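You operate a simulated robot arm through the tools that you are given. There is no shell and no other tool. Be economical: measure what you need, move in short steps, check, and stop when the job is done.

The job below is to be done with a simulated robot arm. You get a single attempt, and the scene is never put back.

JOB
Put the check block on the layer board on the test bench top.

Only the result counts: the job must be done as asked and must still hold three seconds after the hand-in. Knocking over, shifting, dropping, spilling or breaking anything else fails it.

ROBOT AND FRAMES
A 6-joint arm with a two-finger parallel gripper, fixed in place. Base frame: the origin is at the foot of the arm, x ahead of it, y to its left, z up; the work surface is at about z = 0. Units: m, degrees, N and s.
With the tool pointing down near the work surface it reaches from about 0.14 to 0.58 m from the base axis. Its first joint turns from -66.0 to 66.0 degrees. Payload 2.1 kg.
Tool frame: the origin (TCP) lies between the finger pads and is the grasp point; the fingertips stand 0.03 m ahead of it; z points along the fingers, y is the line along which they close. Largest opening 0.094 m; finger width 0.028, thickness 0.01; the body of the gripper, 0.05 by 0.096 m, starts 0.055 m behind the TCP.
Orientation is that of the tool frame in the base frame, as [roll, pitch, yaw] about the fixed x, y, z axes, in that order (R = Rz(yaw) Ry(pitch) Rx(roll)). With the fingers straight down and closing along the base's y, the tool's x points along the base's -x, its y along +y and its z along -z.

CONTROLS
- The arm moves only by the tool servo_tool. Its argument "plan" is a list of rows, each an object of numbers (a shift or turn left out is 0, a gripper value left out holds the last): "claw": the opening, from 0 (shut) to 1 (fully open); "tx", "ty", "tz": the shift along the base's x, y, z in m; "rx", "ry", "rz": the turn, a rotation vector about the base's x, y, z in degrees. In form: [{"claw": .., "tx": .., "ty": .., "tz": .., "rx": .., "ry": .., "rz": ..}, ...]. A call has 1 to 20 rows; each row is the pose to reach, as a shift and turn from the pose commanded when the call began. A row lasts 0.2 s, in which the tool goes at most 0.05 m and 8.6 degrees; a call with a longer step from one row to the next is refused whole, and so is a gripper value outside its range. Where a pose cannot be reached the arm comes as near as it can. A force on the tool above 40 N (or 10 N above the force at the start of the call, whichever is more), or a blocked arm, ends the call early, and 0.2 s more pass. Each finger travels about 0.072 m/s and halts on what it meets, pressing with about 27 N; the grip force reading is that of the motor and also rises with nothing between the fingers. The clock runs only during rows and for 0.2 s after the last one: add rows that repeat a pose to give the fingers time. The reply holds the time, the measured pose of the TCP, the force on the tool along the base axes, the opening and the grip force, in the units named above and with some noise.
- Cameras (640 x 400 px; columns grow to the right, rows downward): "scene" is fixed at [0.0578, -0.3816, 0.487]; the picture's right is [0.68, -0.74, 0.00], its down [-0.42, -0.39, -0.82] and it looks along [0.60, 0.55, -0.57] (base axes); focal length 297 px, centre (320, 200). "wrist" rides on the gripper at [0.076, 0.014, -0.102] in the tool frame; the picture's right is [-0.18, 0.98, 0.00], its down [-0.75, -0.14, -0.64] and it looks along [-0.63, -0.12, 0.77] (tool axes); focal length 243 px, centre (320, 200). There is no depth. A picture from a camera that has moved, and an enlarged one, comes with that camera's place and axes in the base frame and with its lens. The place of the scene camera against the robot may be out by one fixed shift of up to 0.012 m in any direction.
- grab_frame(camera): a new picture of that camera. The clock stands still meanwhile.
- close_up(camera, box): a new picture of the part [left, top, right, bottom] of that camera's present view, enlarged. The clock stands still meanwhile.
- close_job(): hands the job in; it is judged then, once.

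Work in short steps. Places have to be worked out from the pictures, the camera data and where the tool is seen: move nearer, look again, correct. Check each grasp and each placing, and mend what went wrong. You have 90 turns and 42 pictures in all, those below and enlarged ones among them. Open the gripper and draw the arm clear of the work before you hand the job in, unless the task says otherwise; then end with one line.

The tools are called after "Request:" as name(argument=value, ...) on one line, values as JSON. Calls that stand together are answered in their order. servo_tool: Moves the arm, as the interface text tells. Its arguments: {"type":"object","properties":{"plan":{"type":"array","items":{"type":"object","properties":{"claw":{"type":"number"},"tx":{"type":"number"},"ty":{"type":"number"},"tz":{"type":"number"},"rx":{"type":"number"},"ry":{"type":"number"},"rz":{"type":"number"}}}}},"required":["plan"]} The other tools are called the same way: grab_frame (camera) takes a picture; close_up (camera, box) takes an enlarged picture of a part of a camera's view; close_job () hands the job in.

At the start:

```text
clock: 0.0
tcp_pos: [0.3468, 0.0115, 0.2782]
tool_rot: [180.0, 0.0, 180.0]
contact_force: [0.1, 0.1, -0.3]
finger_gap: 0.0939
gripper_force: 0.0
```

scene: 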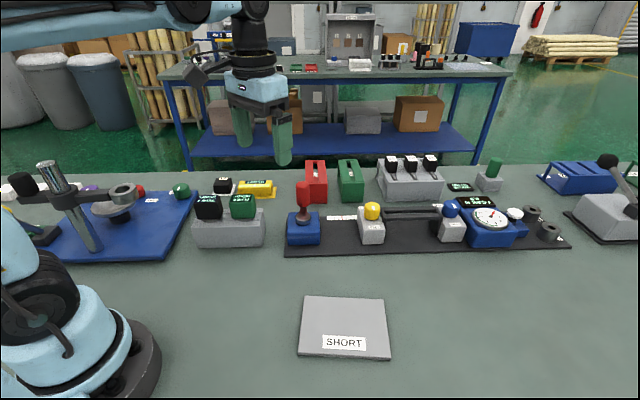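
wrist: 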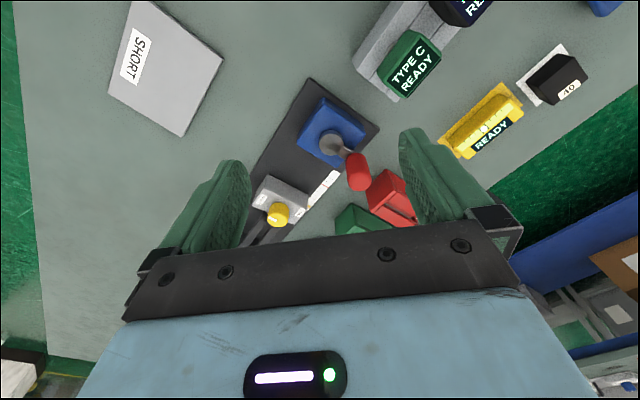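

The scene has many labelled objects; I need to find which is the check block and which is the layer board. Zooming in on the scene.

Request:
close_up(camera="scene", box=[180, 140, 380, 265])

Request:
close_up(camera="scene", box=[360, 140, 640, 265])

Request:
close_up(camera="scene", box=[0, 140, 220, 270])

```text
3.20 times, centred on (280, 202) of scene
camera zoom: at [0.0578, -0.3816, 0.487], right [0.68, -0.74, 0.0], down [-0.42, -0.39, -0.82], along [0.6, 0.55, -0.57], focal length 950 px, centre (448, 192)
```

zoom: 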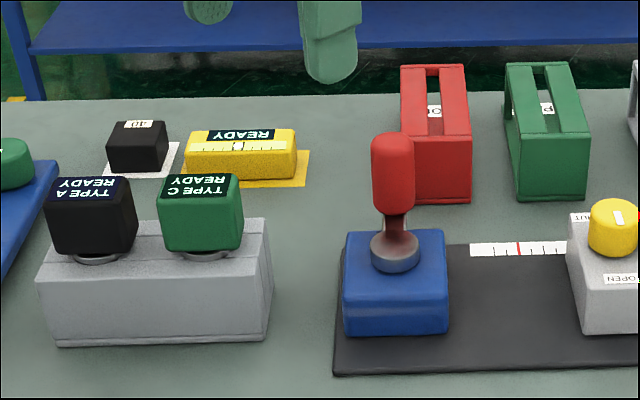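

```text
2.29 times, centred on (500, 202) of scene
camera zoom: at [0.0578, -0.3816, 0.487], right [0.68, -0.74, 0.0], down [-0.42, -0.39, -0.82], along [0.6, 0.55, -0.57], focal length 678 px, centre (-91, 194)
```

zoom: 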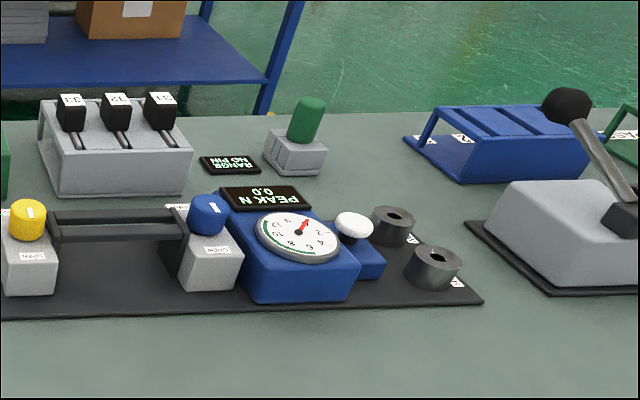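

```text
2.91 times, centred on (110, 205) of scene
camera zoom: at [0.0578, -0.3816, 0.487], right [0.68, -0.74, 0.0], down [-0.42, -0.39, -0.82], along [0.6, 0.55, -0.57], focal length 864 px, centre (931, 186)
```

zoom: 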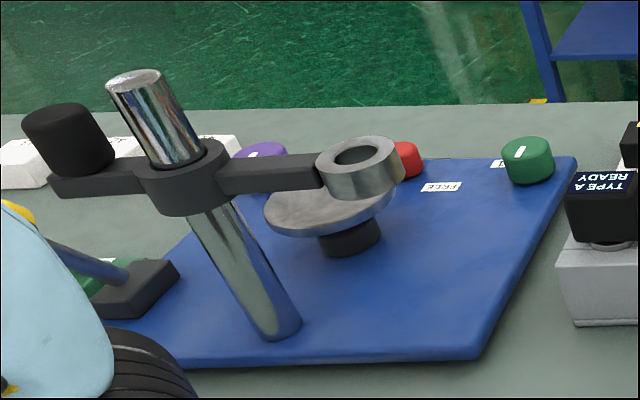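

No label naming the layer board yet; the black "40" block on the white pad may be the check block. I move left at height to look with the wrist camera.

Request:
servo_tool(plan=[{"ty": 0.04, "tz": 0.02, "tx": -0.02}, {"ty": 0.08, "tz": 0.04, "tx": -0.04}, {"ty": 0.12, "tz": 0.04, "tx": -0.06}, {"ty": 0.16, "tz": 0.04, "tx": -0.08}])

Request:
grab_frame(camera="wrist")

```text
clock: 1.0
tcp_pos: [0.2668, 0.172, 0.3199]
tool_rot: [180.0, 0.0, 179.8]
contact_force: [0.6, 0.4, -0.5]
finger_gap: 0.0943
gripper_force: 0.1
```

```text
36 pictures are left
camera wrist: at [0.1901, 0.188, 0.4215], right [0.19, 0.98, 0.0], down [0.75, -0.14, 0.64], along [0.63, -0.12, -0.77], focal length 243 px, centre (320, 200)
```

wrist: 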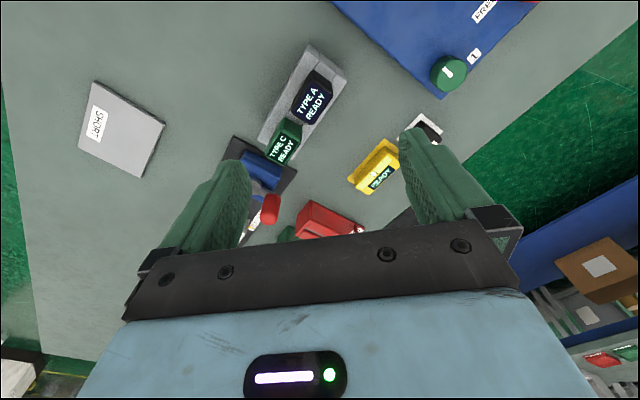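

Left view adds little. Now I look at the right-hand side.

Request:
servo_tool(plan=[{"ty": -0.05}, {"ty": -0.1}, {"ty": -0.15}, {"ty": -0.2}, {"ty": -0.25}, {"ty": -0.3}, {"ty": -0.35}])

Request:
grab_frame(camera="wrist")

Request:
close_up(camera="scene", box=[280, 280, 410, 370])

Request:
grab_frame(camera="scene")

```text
clock: 2.6
tcp_pos: [0.2655, -0.1802, 0.3179]
tool_rot: [179.9, 0.0, -179.9]
contact_force: [0.2, 0.1, 0.2]
finger_gap: 0.0944
gripper_force: 0.0
```

```text
35 pictures are left
camera wrist: at [0.1893, -0.1634, 0.4201], right [0.18, 0.98, 0.0], down [0.75, -0.14, 0.64], along [0.63, -0.12, -0.77], focal length 243 px, centre (320, 200)
```

wrist: 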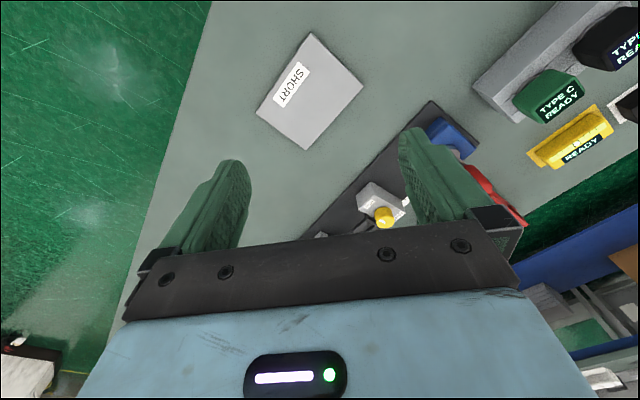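

```text
4.44 times, centred on (345, 325) of scene
camera zoom: at [0.0578, -0.3816, 0.487], right [0.68, -0.74, 0.0], down [-0.42, -0.39, -0.82], along [0.6, 0.55, -0.57], focal length 1319 px, centre (209, -356)
```

zoom: 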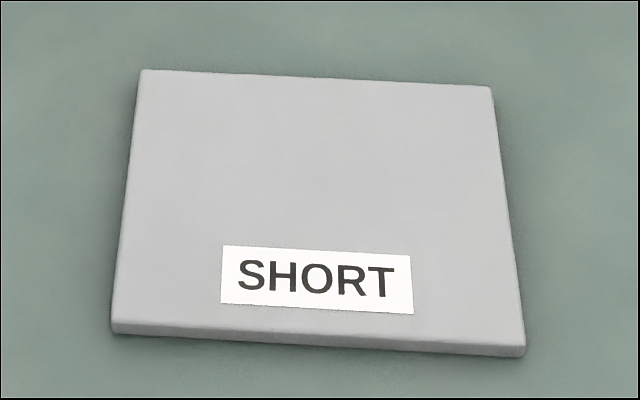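

```text
33 pictures are left
```

scene: 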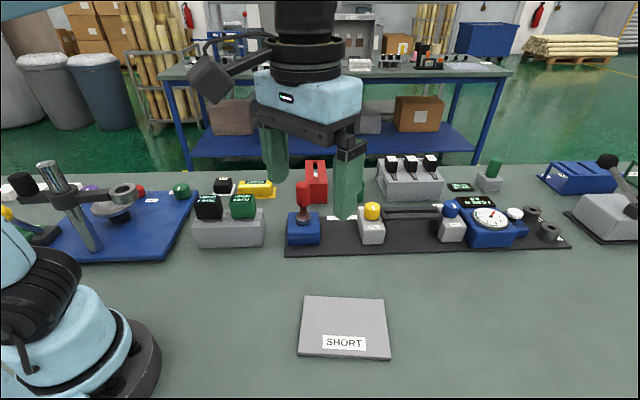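

I check the far-right racks and far-left items for alternatives before deciding.

Request:
close_up(camera="scene", box=[530, 140, 640, 208])

Request:
close_up(camera="scene", box=[0, 165, 130, 246])

Request:
close_up(camera="scene", box=[205, 165, 290, 218])

Request:
close_up(camera="scene", box=[290, 150, 380, 206])

```text
5.82 times, centred on (585, 174) of scene
camera zoom: at [0.0578, -0.3816, 0.487], right [0.68, -0.74, 0.0], down [-0.42, -0.39, -0.82], along [0.6, 0.55, -0.57], focal length 1727 px, centre (-1222, 351)
```

zoom: 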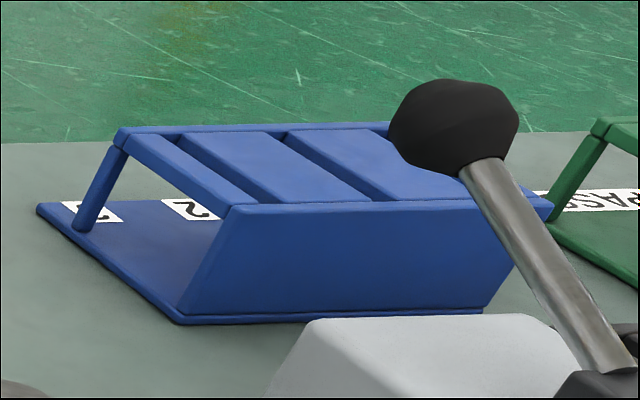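

```text
4.92 times, centred on (65, 206) of scene
camera zoom: at [0.0578, -0.3816, 0.487], right [0.68, -0.74, 0.0], down [-0.42, -0.39, -0.82], along [0.6, 0.55, -0.57], focal length 1461 px, centre (1575, 173)
```

zoom: 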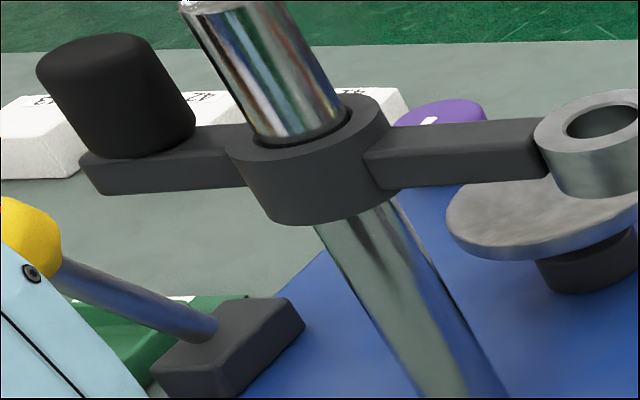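

```text
7.53 times, centred on (248, 192) of scene
camera zoom: at [0.0578, -0.3816, 0.487], right [0.68, -0.74, 0.0], down [-0.42, -0.39, -0.82], along [0.6, 0.55, -0.57], focal length 2235 px, centre (866, 264)
```

zoom: 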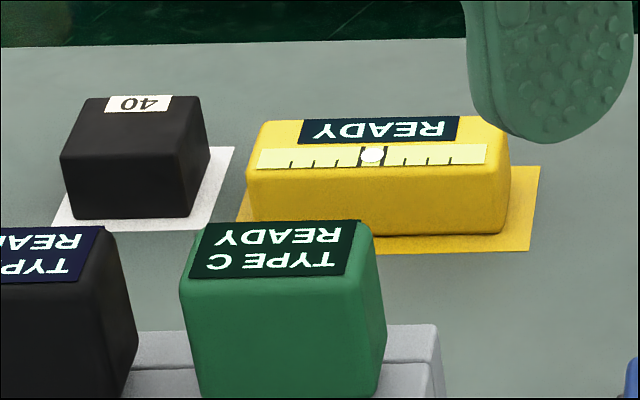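

```text
7.11 times, centred on (335, 178) of scene
camera zoom: at [0.0578, -0.3816, 0.487], right [0.68, -0.74, 0.0], down [-0.42, -0.39, -0.82], along [0.6, 0.55, -0.57], focal length 2111 px, centre (213, 356)
```

zoom: 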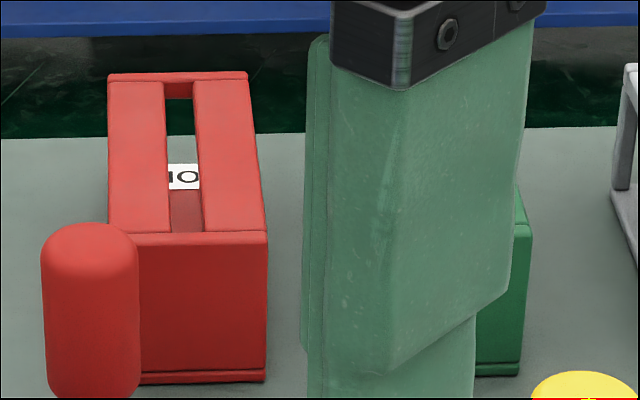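

The "40" black block on its white pad reads as the hardness check block; the grey plate marked SHORT is the likely layer board. One look toward the far left to exclude another board there.

Request:
servo_tool(plan=[{"ty": 0.045, "rz": 8}, {"ty": 0.09, "rz": 16}, {"ty": 0.135, "rz": 24}, {"ty": 0.18, "rz": 32}, {"ty": 0.225, "rz": 40}, {"ty": 0.27, "rz": 48}, {"ty": 0.31, "rz": 56}, {"ty": 0.33, "rz": 62}])

Request:
grab_frame(camera="wrist")

```text
clock: 4.4
tcp_pos: [0.2661, 0.1521, 0.3194]
tool_rot: [-180.0, 0.0, -117.9]
contact_force: [0.2, 1.0, 0.6]
finger_gap: 0.0939
gripper_force: 0.0
```

```text
28 pictures are left
camera wrist: at [0.2178, 0.0928, 0.4216], right [-0.78, 0.62, 0.0], down [0.48, 0.6, 0.64], along [0.4, 0.5, -0.77], focal length 243 px, centre (320, 200)
```

wrist: 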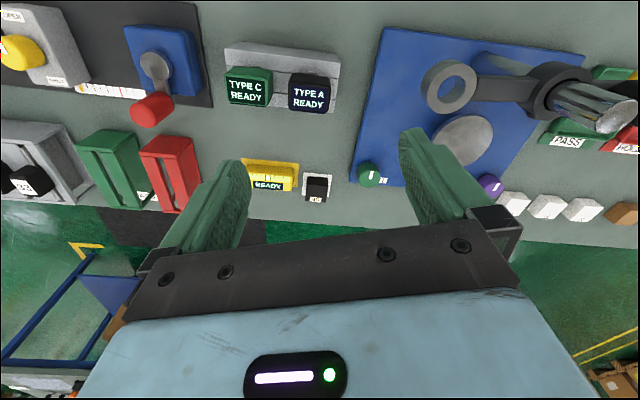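

Request:
close_up(camera="wrist", box=[480, 50, 640, 230])

Request:
close_up(camera="wrist", box=[220, 130, 380, 230])

```text
2.22 times, centred on (560, 140) of wrist
camera zoom: at [0.2178, 0.0928, 0.4216], right [-0.78, 0.62, 0.0], down [0.48, 0.6, 0.64], along [0.4, 0.5, -0.77], focal length 539 px, centre (-213, 333)
```

zoom: 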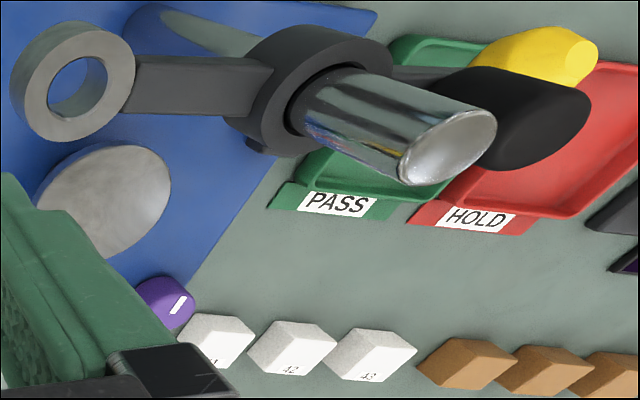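

```text
4.00 times, centred on (300, 180) of wrist
camera zoom: at [0.2178, 0.0928, 0.4216], right [-0.78, 0.62, 0.0], down [0.48, 0.6, 0.64], along [0.4, 0.5, -0.77], focal length 970 px, centre (400, 280)
```

zoom: 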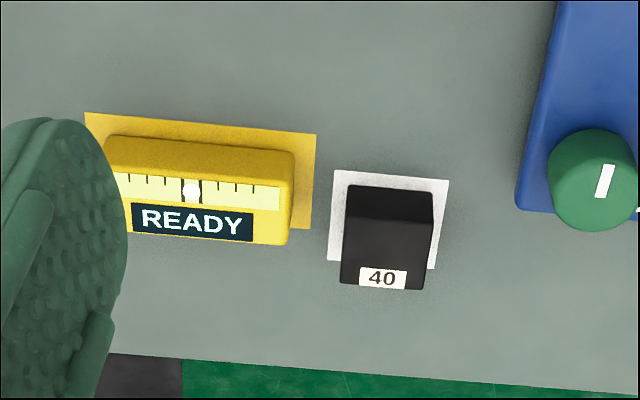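

The far left has only sample blocks and PASS/HOLD trays, so the target is the grey SHORT plate. The block is at about (0.415, 0.328), sides at 45° to the base axes; I go above it with the fingers closing along the radial direction, clear of the yellow gauge.

Request:
servo_tool(plan=[{"rz": -8}, {"rz": -16}, {"rz": -24}, {"rz": -32}, {"rz": -40}, {"rz": -48}, {"rz": -56, "tx": 0.02, "ty": 0.03}, {"rz": -64, "tx": 0.04, "ty": 0.06}, {"rz": -72, "tx": 0.06, "ty": 0.09}, {"rz": -80, "tx": 0.09, "ty": 0.12}, {"rz": -88, "tx": 0.11, "ty": 0.14}, {"rz": -96, "tx": 0.13, "ty": 0.16, "tz": -0.03}, {"rz": -102, "tx": 0.14, "ty": 0.17, "tz": -0.07}, {"rz": -107, "tx": 0.148, "ty": 0.176, "tz": -0.11}, {"rz": -107, "tx": 0.148, "ty": 0.176, "tz": -0.14}, {"rz": -107, "tx": 0.148, "ty": 0.176, "tz": -0.16}])

Request:
grab_frame(camera="wrist")

Request:
close_up(camera="scene", box=[160, 100, 320, 220])

```text
clock: 7.8
tcp_pos: [0.4151, 0.3264, 0.1586]
tool_rot: [180.0, 0.1, 134.9]
contact_force: [0.1, 0.6, 0.3]
finger_gap: 0.0942
gripper_force: 0.1
```

```text
25 pictures are left
camera wrist: at [0.3703, 0.3926, 0.261], right [0.83, 0.56, 0.0], down [0.43, -0.63, 0.64], along [0.36, -0.53, -0.77], focal length 243 px, centre (320, 200)
```

wrist: 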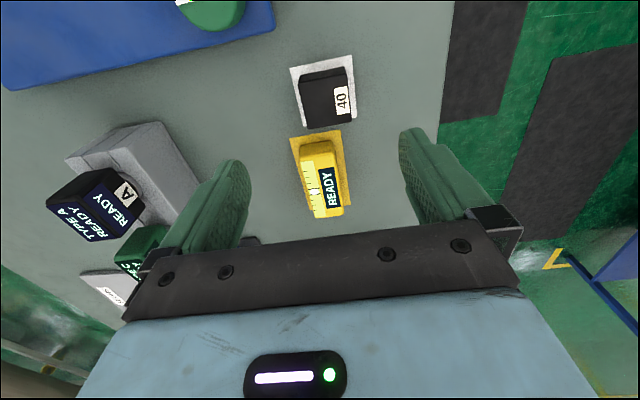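

```text
3.33 times, centred on (240, 160) of scene
camera zoom: at [0.0578, -0.3816, 0.487], right [0.68, -0.74, 0.0], down [-0.42, -0.39, -0.82], along [0.6, 0.55, -0.57], focal length 989 px, centre (587, 333)
```

zoom: 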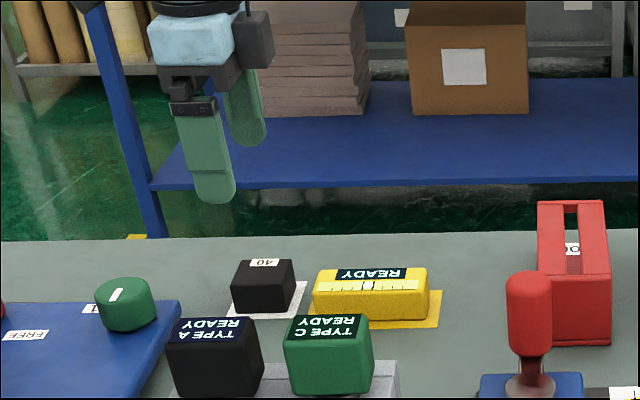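

Block sits nearly under the TCP. I zoom for exact centre and angle.

Request:
close_up(camera="wrist", box=[260, 40, 388, 140])

```text
4.00 times, centred on (324, 90) of wrist
camera zoom: at [0.3703, 0.3926, 0.261], right [0.83, 0.56, 0.0], down [0.43, -0.63, 0.64], along [0.36, -0.53, -0.77], focal length 970 px, centre (304, 640)
```

zoom: 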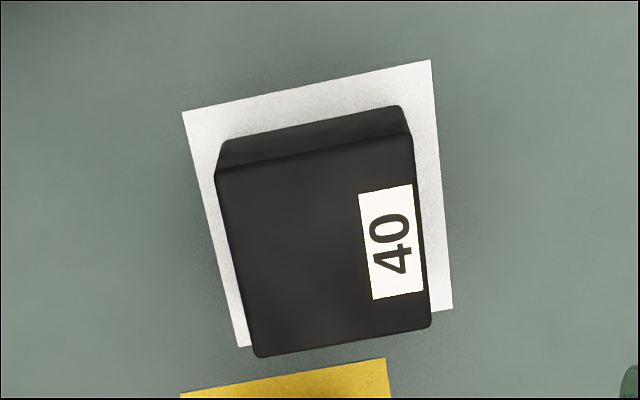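

The block's top centre is about (0.417, 0.334), 44 mm wide and ~32 mm tall, aligned with the fingers. I correct and descend.

Request:
servo_tool(plan=[{"tx": 0.002, "ty": 0.0075, "tz": -0.02}, {"tx": 0.002, "ty": 0.0075, "tz": -0.05}, {"tx": 0.002, "ty": 0.0075, "tz": -0.08}, {"tx": 0.002, "ty": 0.0075, "tz": -0.085}])

Request:
close_up(camera="scene", box=[180, 130, 290, 210])

Request:
grab_frame(camera="wrist")

```text
clock: 8.8
tcp_pos: [0.4175, 0.3354, 0.0739]
tool_rot: [-179.9, 0.0, 135.0]
contact_force: [0.6, -0.4, 0.3]
finger_gap: 0.0941
gripper_force: 0.1
```

```text
5.00 times, centred on (235, 170) of scene
camera zoom: at [0.0578, -0.3816, 0.487], right [0.68, -0.74, 0.0], down [-0.42, -0.39, -0.82], along [0.6, 0.55, -0.57], focal length 1484 px, centre (745, 350)
```

zoom: 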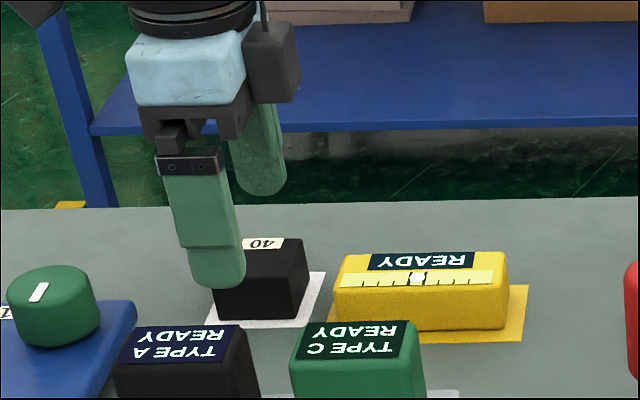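

```text
21 pictures are left
camera wrist: at [0.3724, 0.4002, 0.1757], right [0.83, 0.56, 0.0], down [0.43, -0.63, 0.64], along [0.36, -0.53, -0.77], focal length 243 px, centre (320, 200)
```

wrist: 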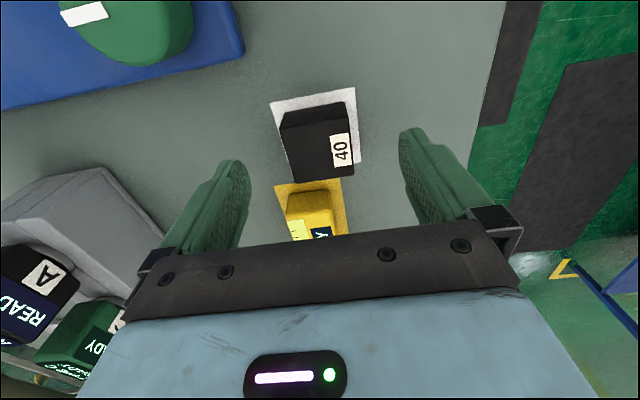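

Centred within 2 mm. Descend to grasp height and close.

Request:
servo_tool(plan=[{"tz": -0.02, "tx": -0.001, "ty": -0.001}, {"tz": -0.036, "tx": -0.001, "ty": -0.001}, {"tz": -0.038, "tx": -0.001, "ty": -0.001}, {"tz": -0.038, "tx": -0.001, "ty": -0.001, "claw": 0.3}, {"tz": -0.038, "tx": -0.001, "ty": -0.001, "claw": 0.3}, {"tz": -0.038, "tx": -0.001, "ty": -0.001, "claw": 0.3}, {"tz": -0.038, "tx": -0.001, "ty": -0.001, "claw": 0.3}])

```text
clock: 10.4
tcp_pos: [0.4163, 0.3329, 0.0355]
tool_rot: [-180.0, 0.0, 135.0]
contact_force: [0.1, 1.0, 0.0]
finger_gap: 0.0443
gripper_force: 26.8
```

Gripped at 44 mm, 27 N. I lift straight up and check.

Request:
servo_tool(plan=[{"tz": 0.02}, {"tz": 0.06}, {"tz": 0.11}, {"tz": 0.16}, {"tz": 0.2}, {"tz": 0.24}, {"tz": 0.25}])

Request:
grab_frame(camera="wrist")

```text
clock: 12.0
tcp_pos: [0.4087, 0.328, 0.2799]
tool_rot: [180.0, 0.0, 135.1]
contact_force: [0.5, -0.2, 0.1]
finger_gap: 0.0442
gripper_force: 27.4
out of reach, approached as far as the arm can: row 6, 7
```

```text
20 pictures are left
camera wrist: at [0.3637, 0.3931, 0.3818], right [0.83, 0.56, 0.0], down [0.43, -0.63, 0.64], along [0.36, -0.53, -0.77], focal length 243 px, centre (320, 200)
```

wrist: 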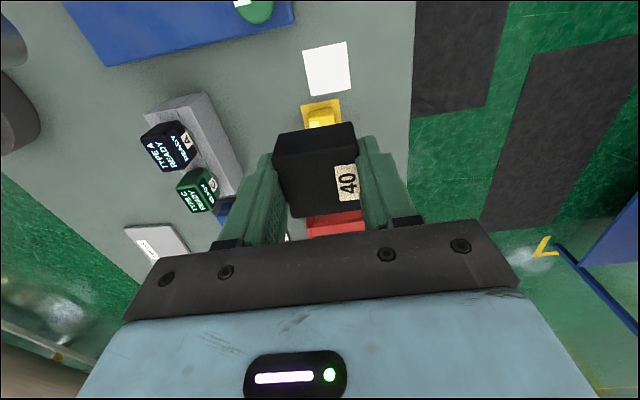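

Block is securely held. Now I carry it high across to above the SHORT plate, centre about (0.314, -0.208).

Request:
servo_tool(plan=[{"tx": -0.02, "ty": -0.04}, {"tx": -0.04, "ty": -0.08}, {"tx": -0.06, "ty": -0.12}, {"tx": -0.07, "ty": -0.16}, {"tx": -0.08, "ty": -0.2}, {"tx": -0.09, "ty": -0.24}, {"tx": -0.1, "ty": -0.28}, {"tx": -0.1, "ty": -0.32}, {"tx": -0.1, "ty": -0.36}, {"tx": -0.1, "ty": -0.4}, {"tx": -0.1, "ty": -0.44}, {"tx": -0.1, "ty": -0.48}, {"tx": -0.1, "ty": -0.51}, {"tx": -0.1, "ty": -0.535}, {"tx": -0.1, "ty": -0.54}])

Request:
grab_frame(camera="wrist")

Request:
grab_frame(camera="scene")

```text
clock: 15.2
tcp_pos: [0.3084, -0.2133, 0.2799]
tool_rot: [-179.9, 0.0, 135.0]
contact_force: [0.4, 0.4, -0.4]
finger_gap: 0.0444
gripper_force: 26.7
```

```text
19 pictures are left
camera wrist: at [0.2637, -0.148, 0.3818], right [0.82, 0.57, 0.0], down [0.43, -0.63, 0.64], along [0.36, -0.53, -0.77], focal length 243 px, centre (320, 200)
```

wrist: 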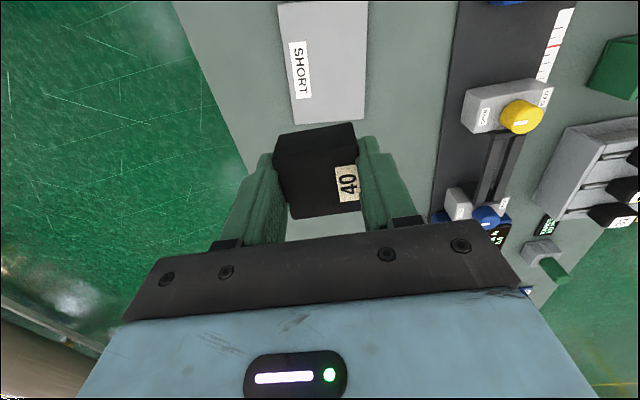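

```text
18 pictures are left
```

scene: 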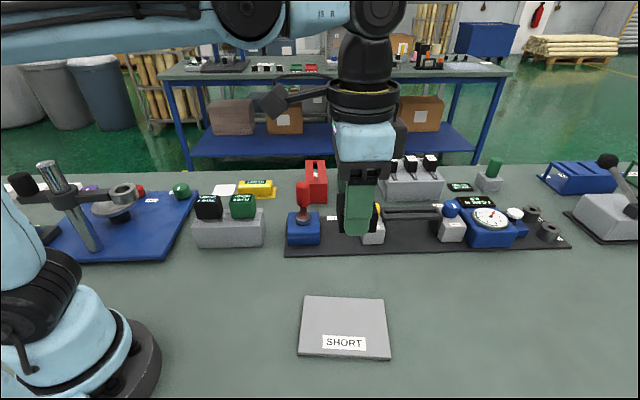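

Plate corners recomputed match: centre (0.314, -0.207). I shift onto a point just off centre away from the label and descend to about 3 cm above it.

Request:
servo_tool(plan=[{"tx": 0.009, "ty": 0.009}, {"tx": 0.009, "ty": 0.009, "tz": -0.04}, {"tx": 0.009, "ty": 0.009, "tz": -0.08}, {"tx": 0.009, "ty": 0.009, "tz": -0.12}, {"tx": 0.009, "ty": 0.009, "tz": -0.16}, {"tx": 0.009, "ty": 0.009, "tz": -0.19}, {"tx": 0.009, "ty": 0.009, "tz": -0.205}])

Request:
close_up(camera="scene", box=[240, 220, 450, 370])

```text
clock: 16.8
tcp_pos: [0.3156, -0.2025, 0.0726]
tool_rot: [-180.0, 0.0, 135.1]
contact_force: [-0.2, -0.2, -0.8]
finger_gap: 0.0442
gripper_force: 26.7
```

```text
2.67 times, centred on (345, 295) of scene
camera zoom: at [0.0578, -0.3816, 0.487], right [0.68, -0.74, 0.0], down [-0.42, -0.39, -0.82], along [0.6, 0.55, -0.57], focal length 792 px, centre (253, -53)
```

zoom: 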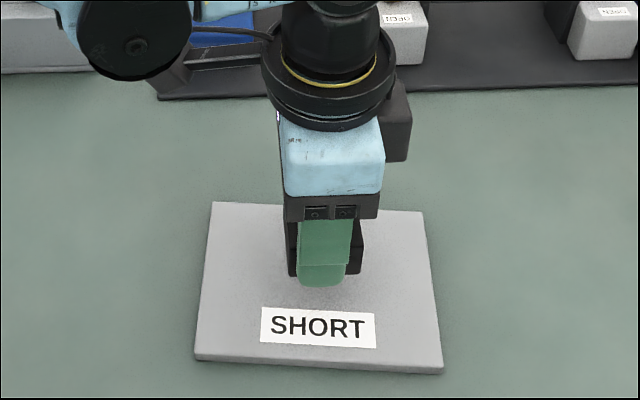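

Aligned over the plate. I lower gently to near the expected contact height.

Request:
servo_tool(plan=[{"tz": -0.012}, {"tz": -0.02}, {"tz": -0.024}, {"tz": -0.026}])

Request:
close_up(camera="scene", box=[300, 280, 400, 350])

```text
clock: 17.8
tcp_pos: [0.3167, -0.204, 0.0486]
tool_rot: [180.0, 0.0, 135.0]
contact_force: [0.3, 0.2, -1.2]
finger_gap: 0.0443
gripper_force: 27.0
```

```text
5.71 times, centred on (350, 315) of scene
camera zoom: at [0.0578, -0.3816, 0.487], right [0.68, -0.74, 0.0], down [-0.42, -0.39, -0.82], along [0.6, 0.55, -0.57], focal length 1696 px, centre (149, -457)
```

zoom: 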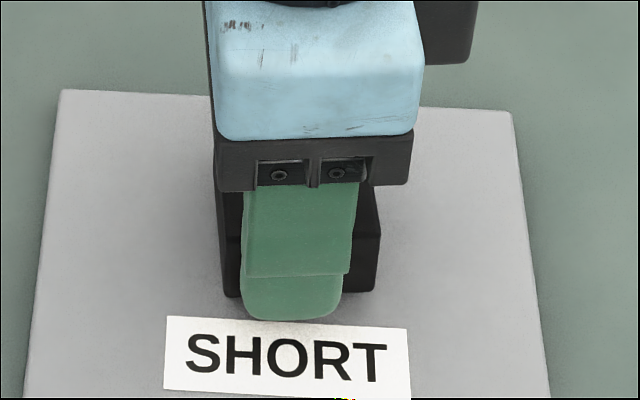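

Still in air by a few mm. Continue in 1–1.5 mm rows.

Request:
servo_tool(plan=[{"tz": -0.0015}, {"tz": -0.003}, {"tz": -0.004}])

```text
clock: 18.6
tcp_pos: [0.3155, -0.2042, 0.0448]
tool_rot: [-180.0, 0.1, 135.0]
contact_force: [-1.8, 0.5, 15.4]
finger_gap: 0.0443
gripper_force: 27.1
```

Contact: 15 N upward, block is on the plate. I back off a hair, release slowly and check.

Request:
servo_tool(plan=[{"tz": 0.0008}, {"tz": 0.0008, "claw": 0.55}, {"tz": 0.0008, "claw": 0.65}, {"tz": 0.0008, "claw": 0.8}, {"tz": 0.0008, "claw": 0.8}, {"tz": 0.0008, "claw": 0.8}])

Request:
close_up(camera="scene", box=[300, 280, 400, 350])

```text
clock: 20.0
tcp_pos: [0.3162, -0.2026, 0.0453]
tool_rot: [-180.0, 0.0, 135.1]
contact_force: [-0.6, -0.3, -0.4]
finger_gap: 0.0753
gripper_force: 0.1
```

```text
5.71 times, centred on (350, 315) of scene
camera zoom: at [0.0578, -0.3816, 0.487], right [0.68, -0.74, 0.0], down [-0.42, -0.39, -0.82], along [0.6, 0.55, -0.57], focal length 1696 px, centre (149, -457)
```

zoom: 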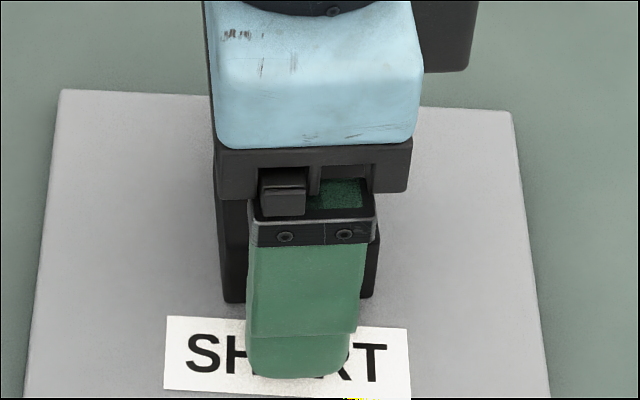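

Released without moving the block. I lift straight up and draw back.

Request:
servo_tool(plan=[{"tz": 0.02}, {"tz": 0.06}, {"tz": 0.1}, {"tz": 0.15}, {"tz": 0.2}, {"tz": 0.22}, {"tz": 0.23, "ty": 0.04}, {"tz": 0.23, "ty": 0.08}, {"tz": 0.23, "ty": 0.12}, {"tz": 0.23, "ty": 0.16}, {"tz": 0.23, "ty": 0.2}])

Request:
grab_frame(camera="scene")

Request:
close_up(camera="scene", box=[280, 270, 410, 370])

```text
clock: 22.4
tcp_pos: [0.317, -0.0046, 0.2761]
tool_rot: [-180.0, -0.1, 135.0]
contact_force: [-0.5, -0.5, 0.7]
finger_gap: 0.075
gripper_force: 0.1
```

```text
14 pictures are left
```

scene: 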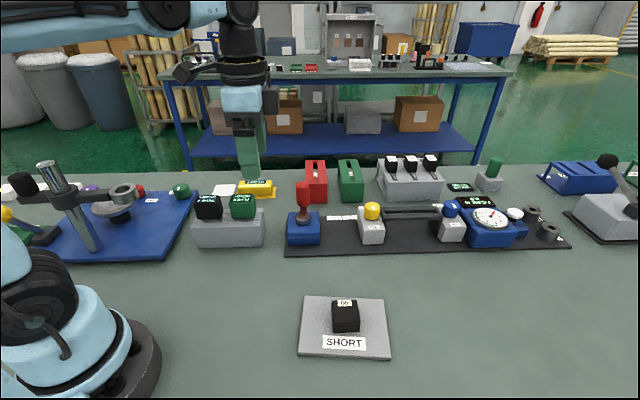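

```text
4.00 times, centred on (345, 320) of scene
camera zoom: at [0.0578, -0.3817, 0.487], right [0.68, -0.74, 0.0], down [-0.42, -0.39, -0.82], along [0.6, 0.55, -0.57], focal length 1187 px, centre (220, -280)
```

zoom: 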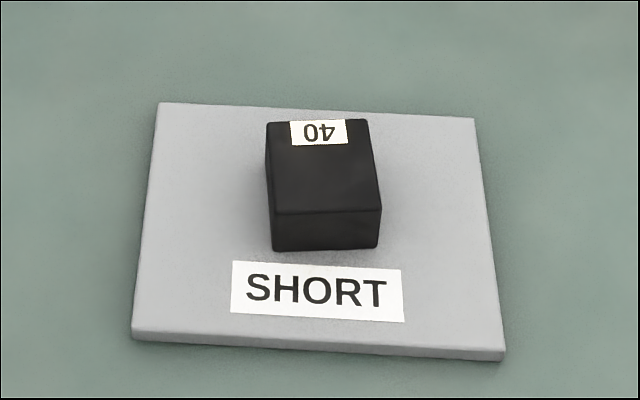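

The block rests flat in the middle of the board, the plate has not moved, everything else is in place and the arm is clear. Handing in.

Request:
close_job()

```text
The job is handed in.
```

I put the black "40" block flat near the middle of the grey "SHORT" plate and handed in with the gripper open and the arm clear; nothing is labelled "check block" or "layer board", so I judged which objects those names meant from the rest of the scene.
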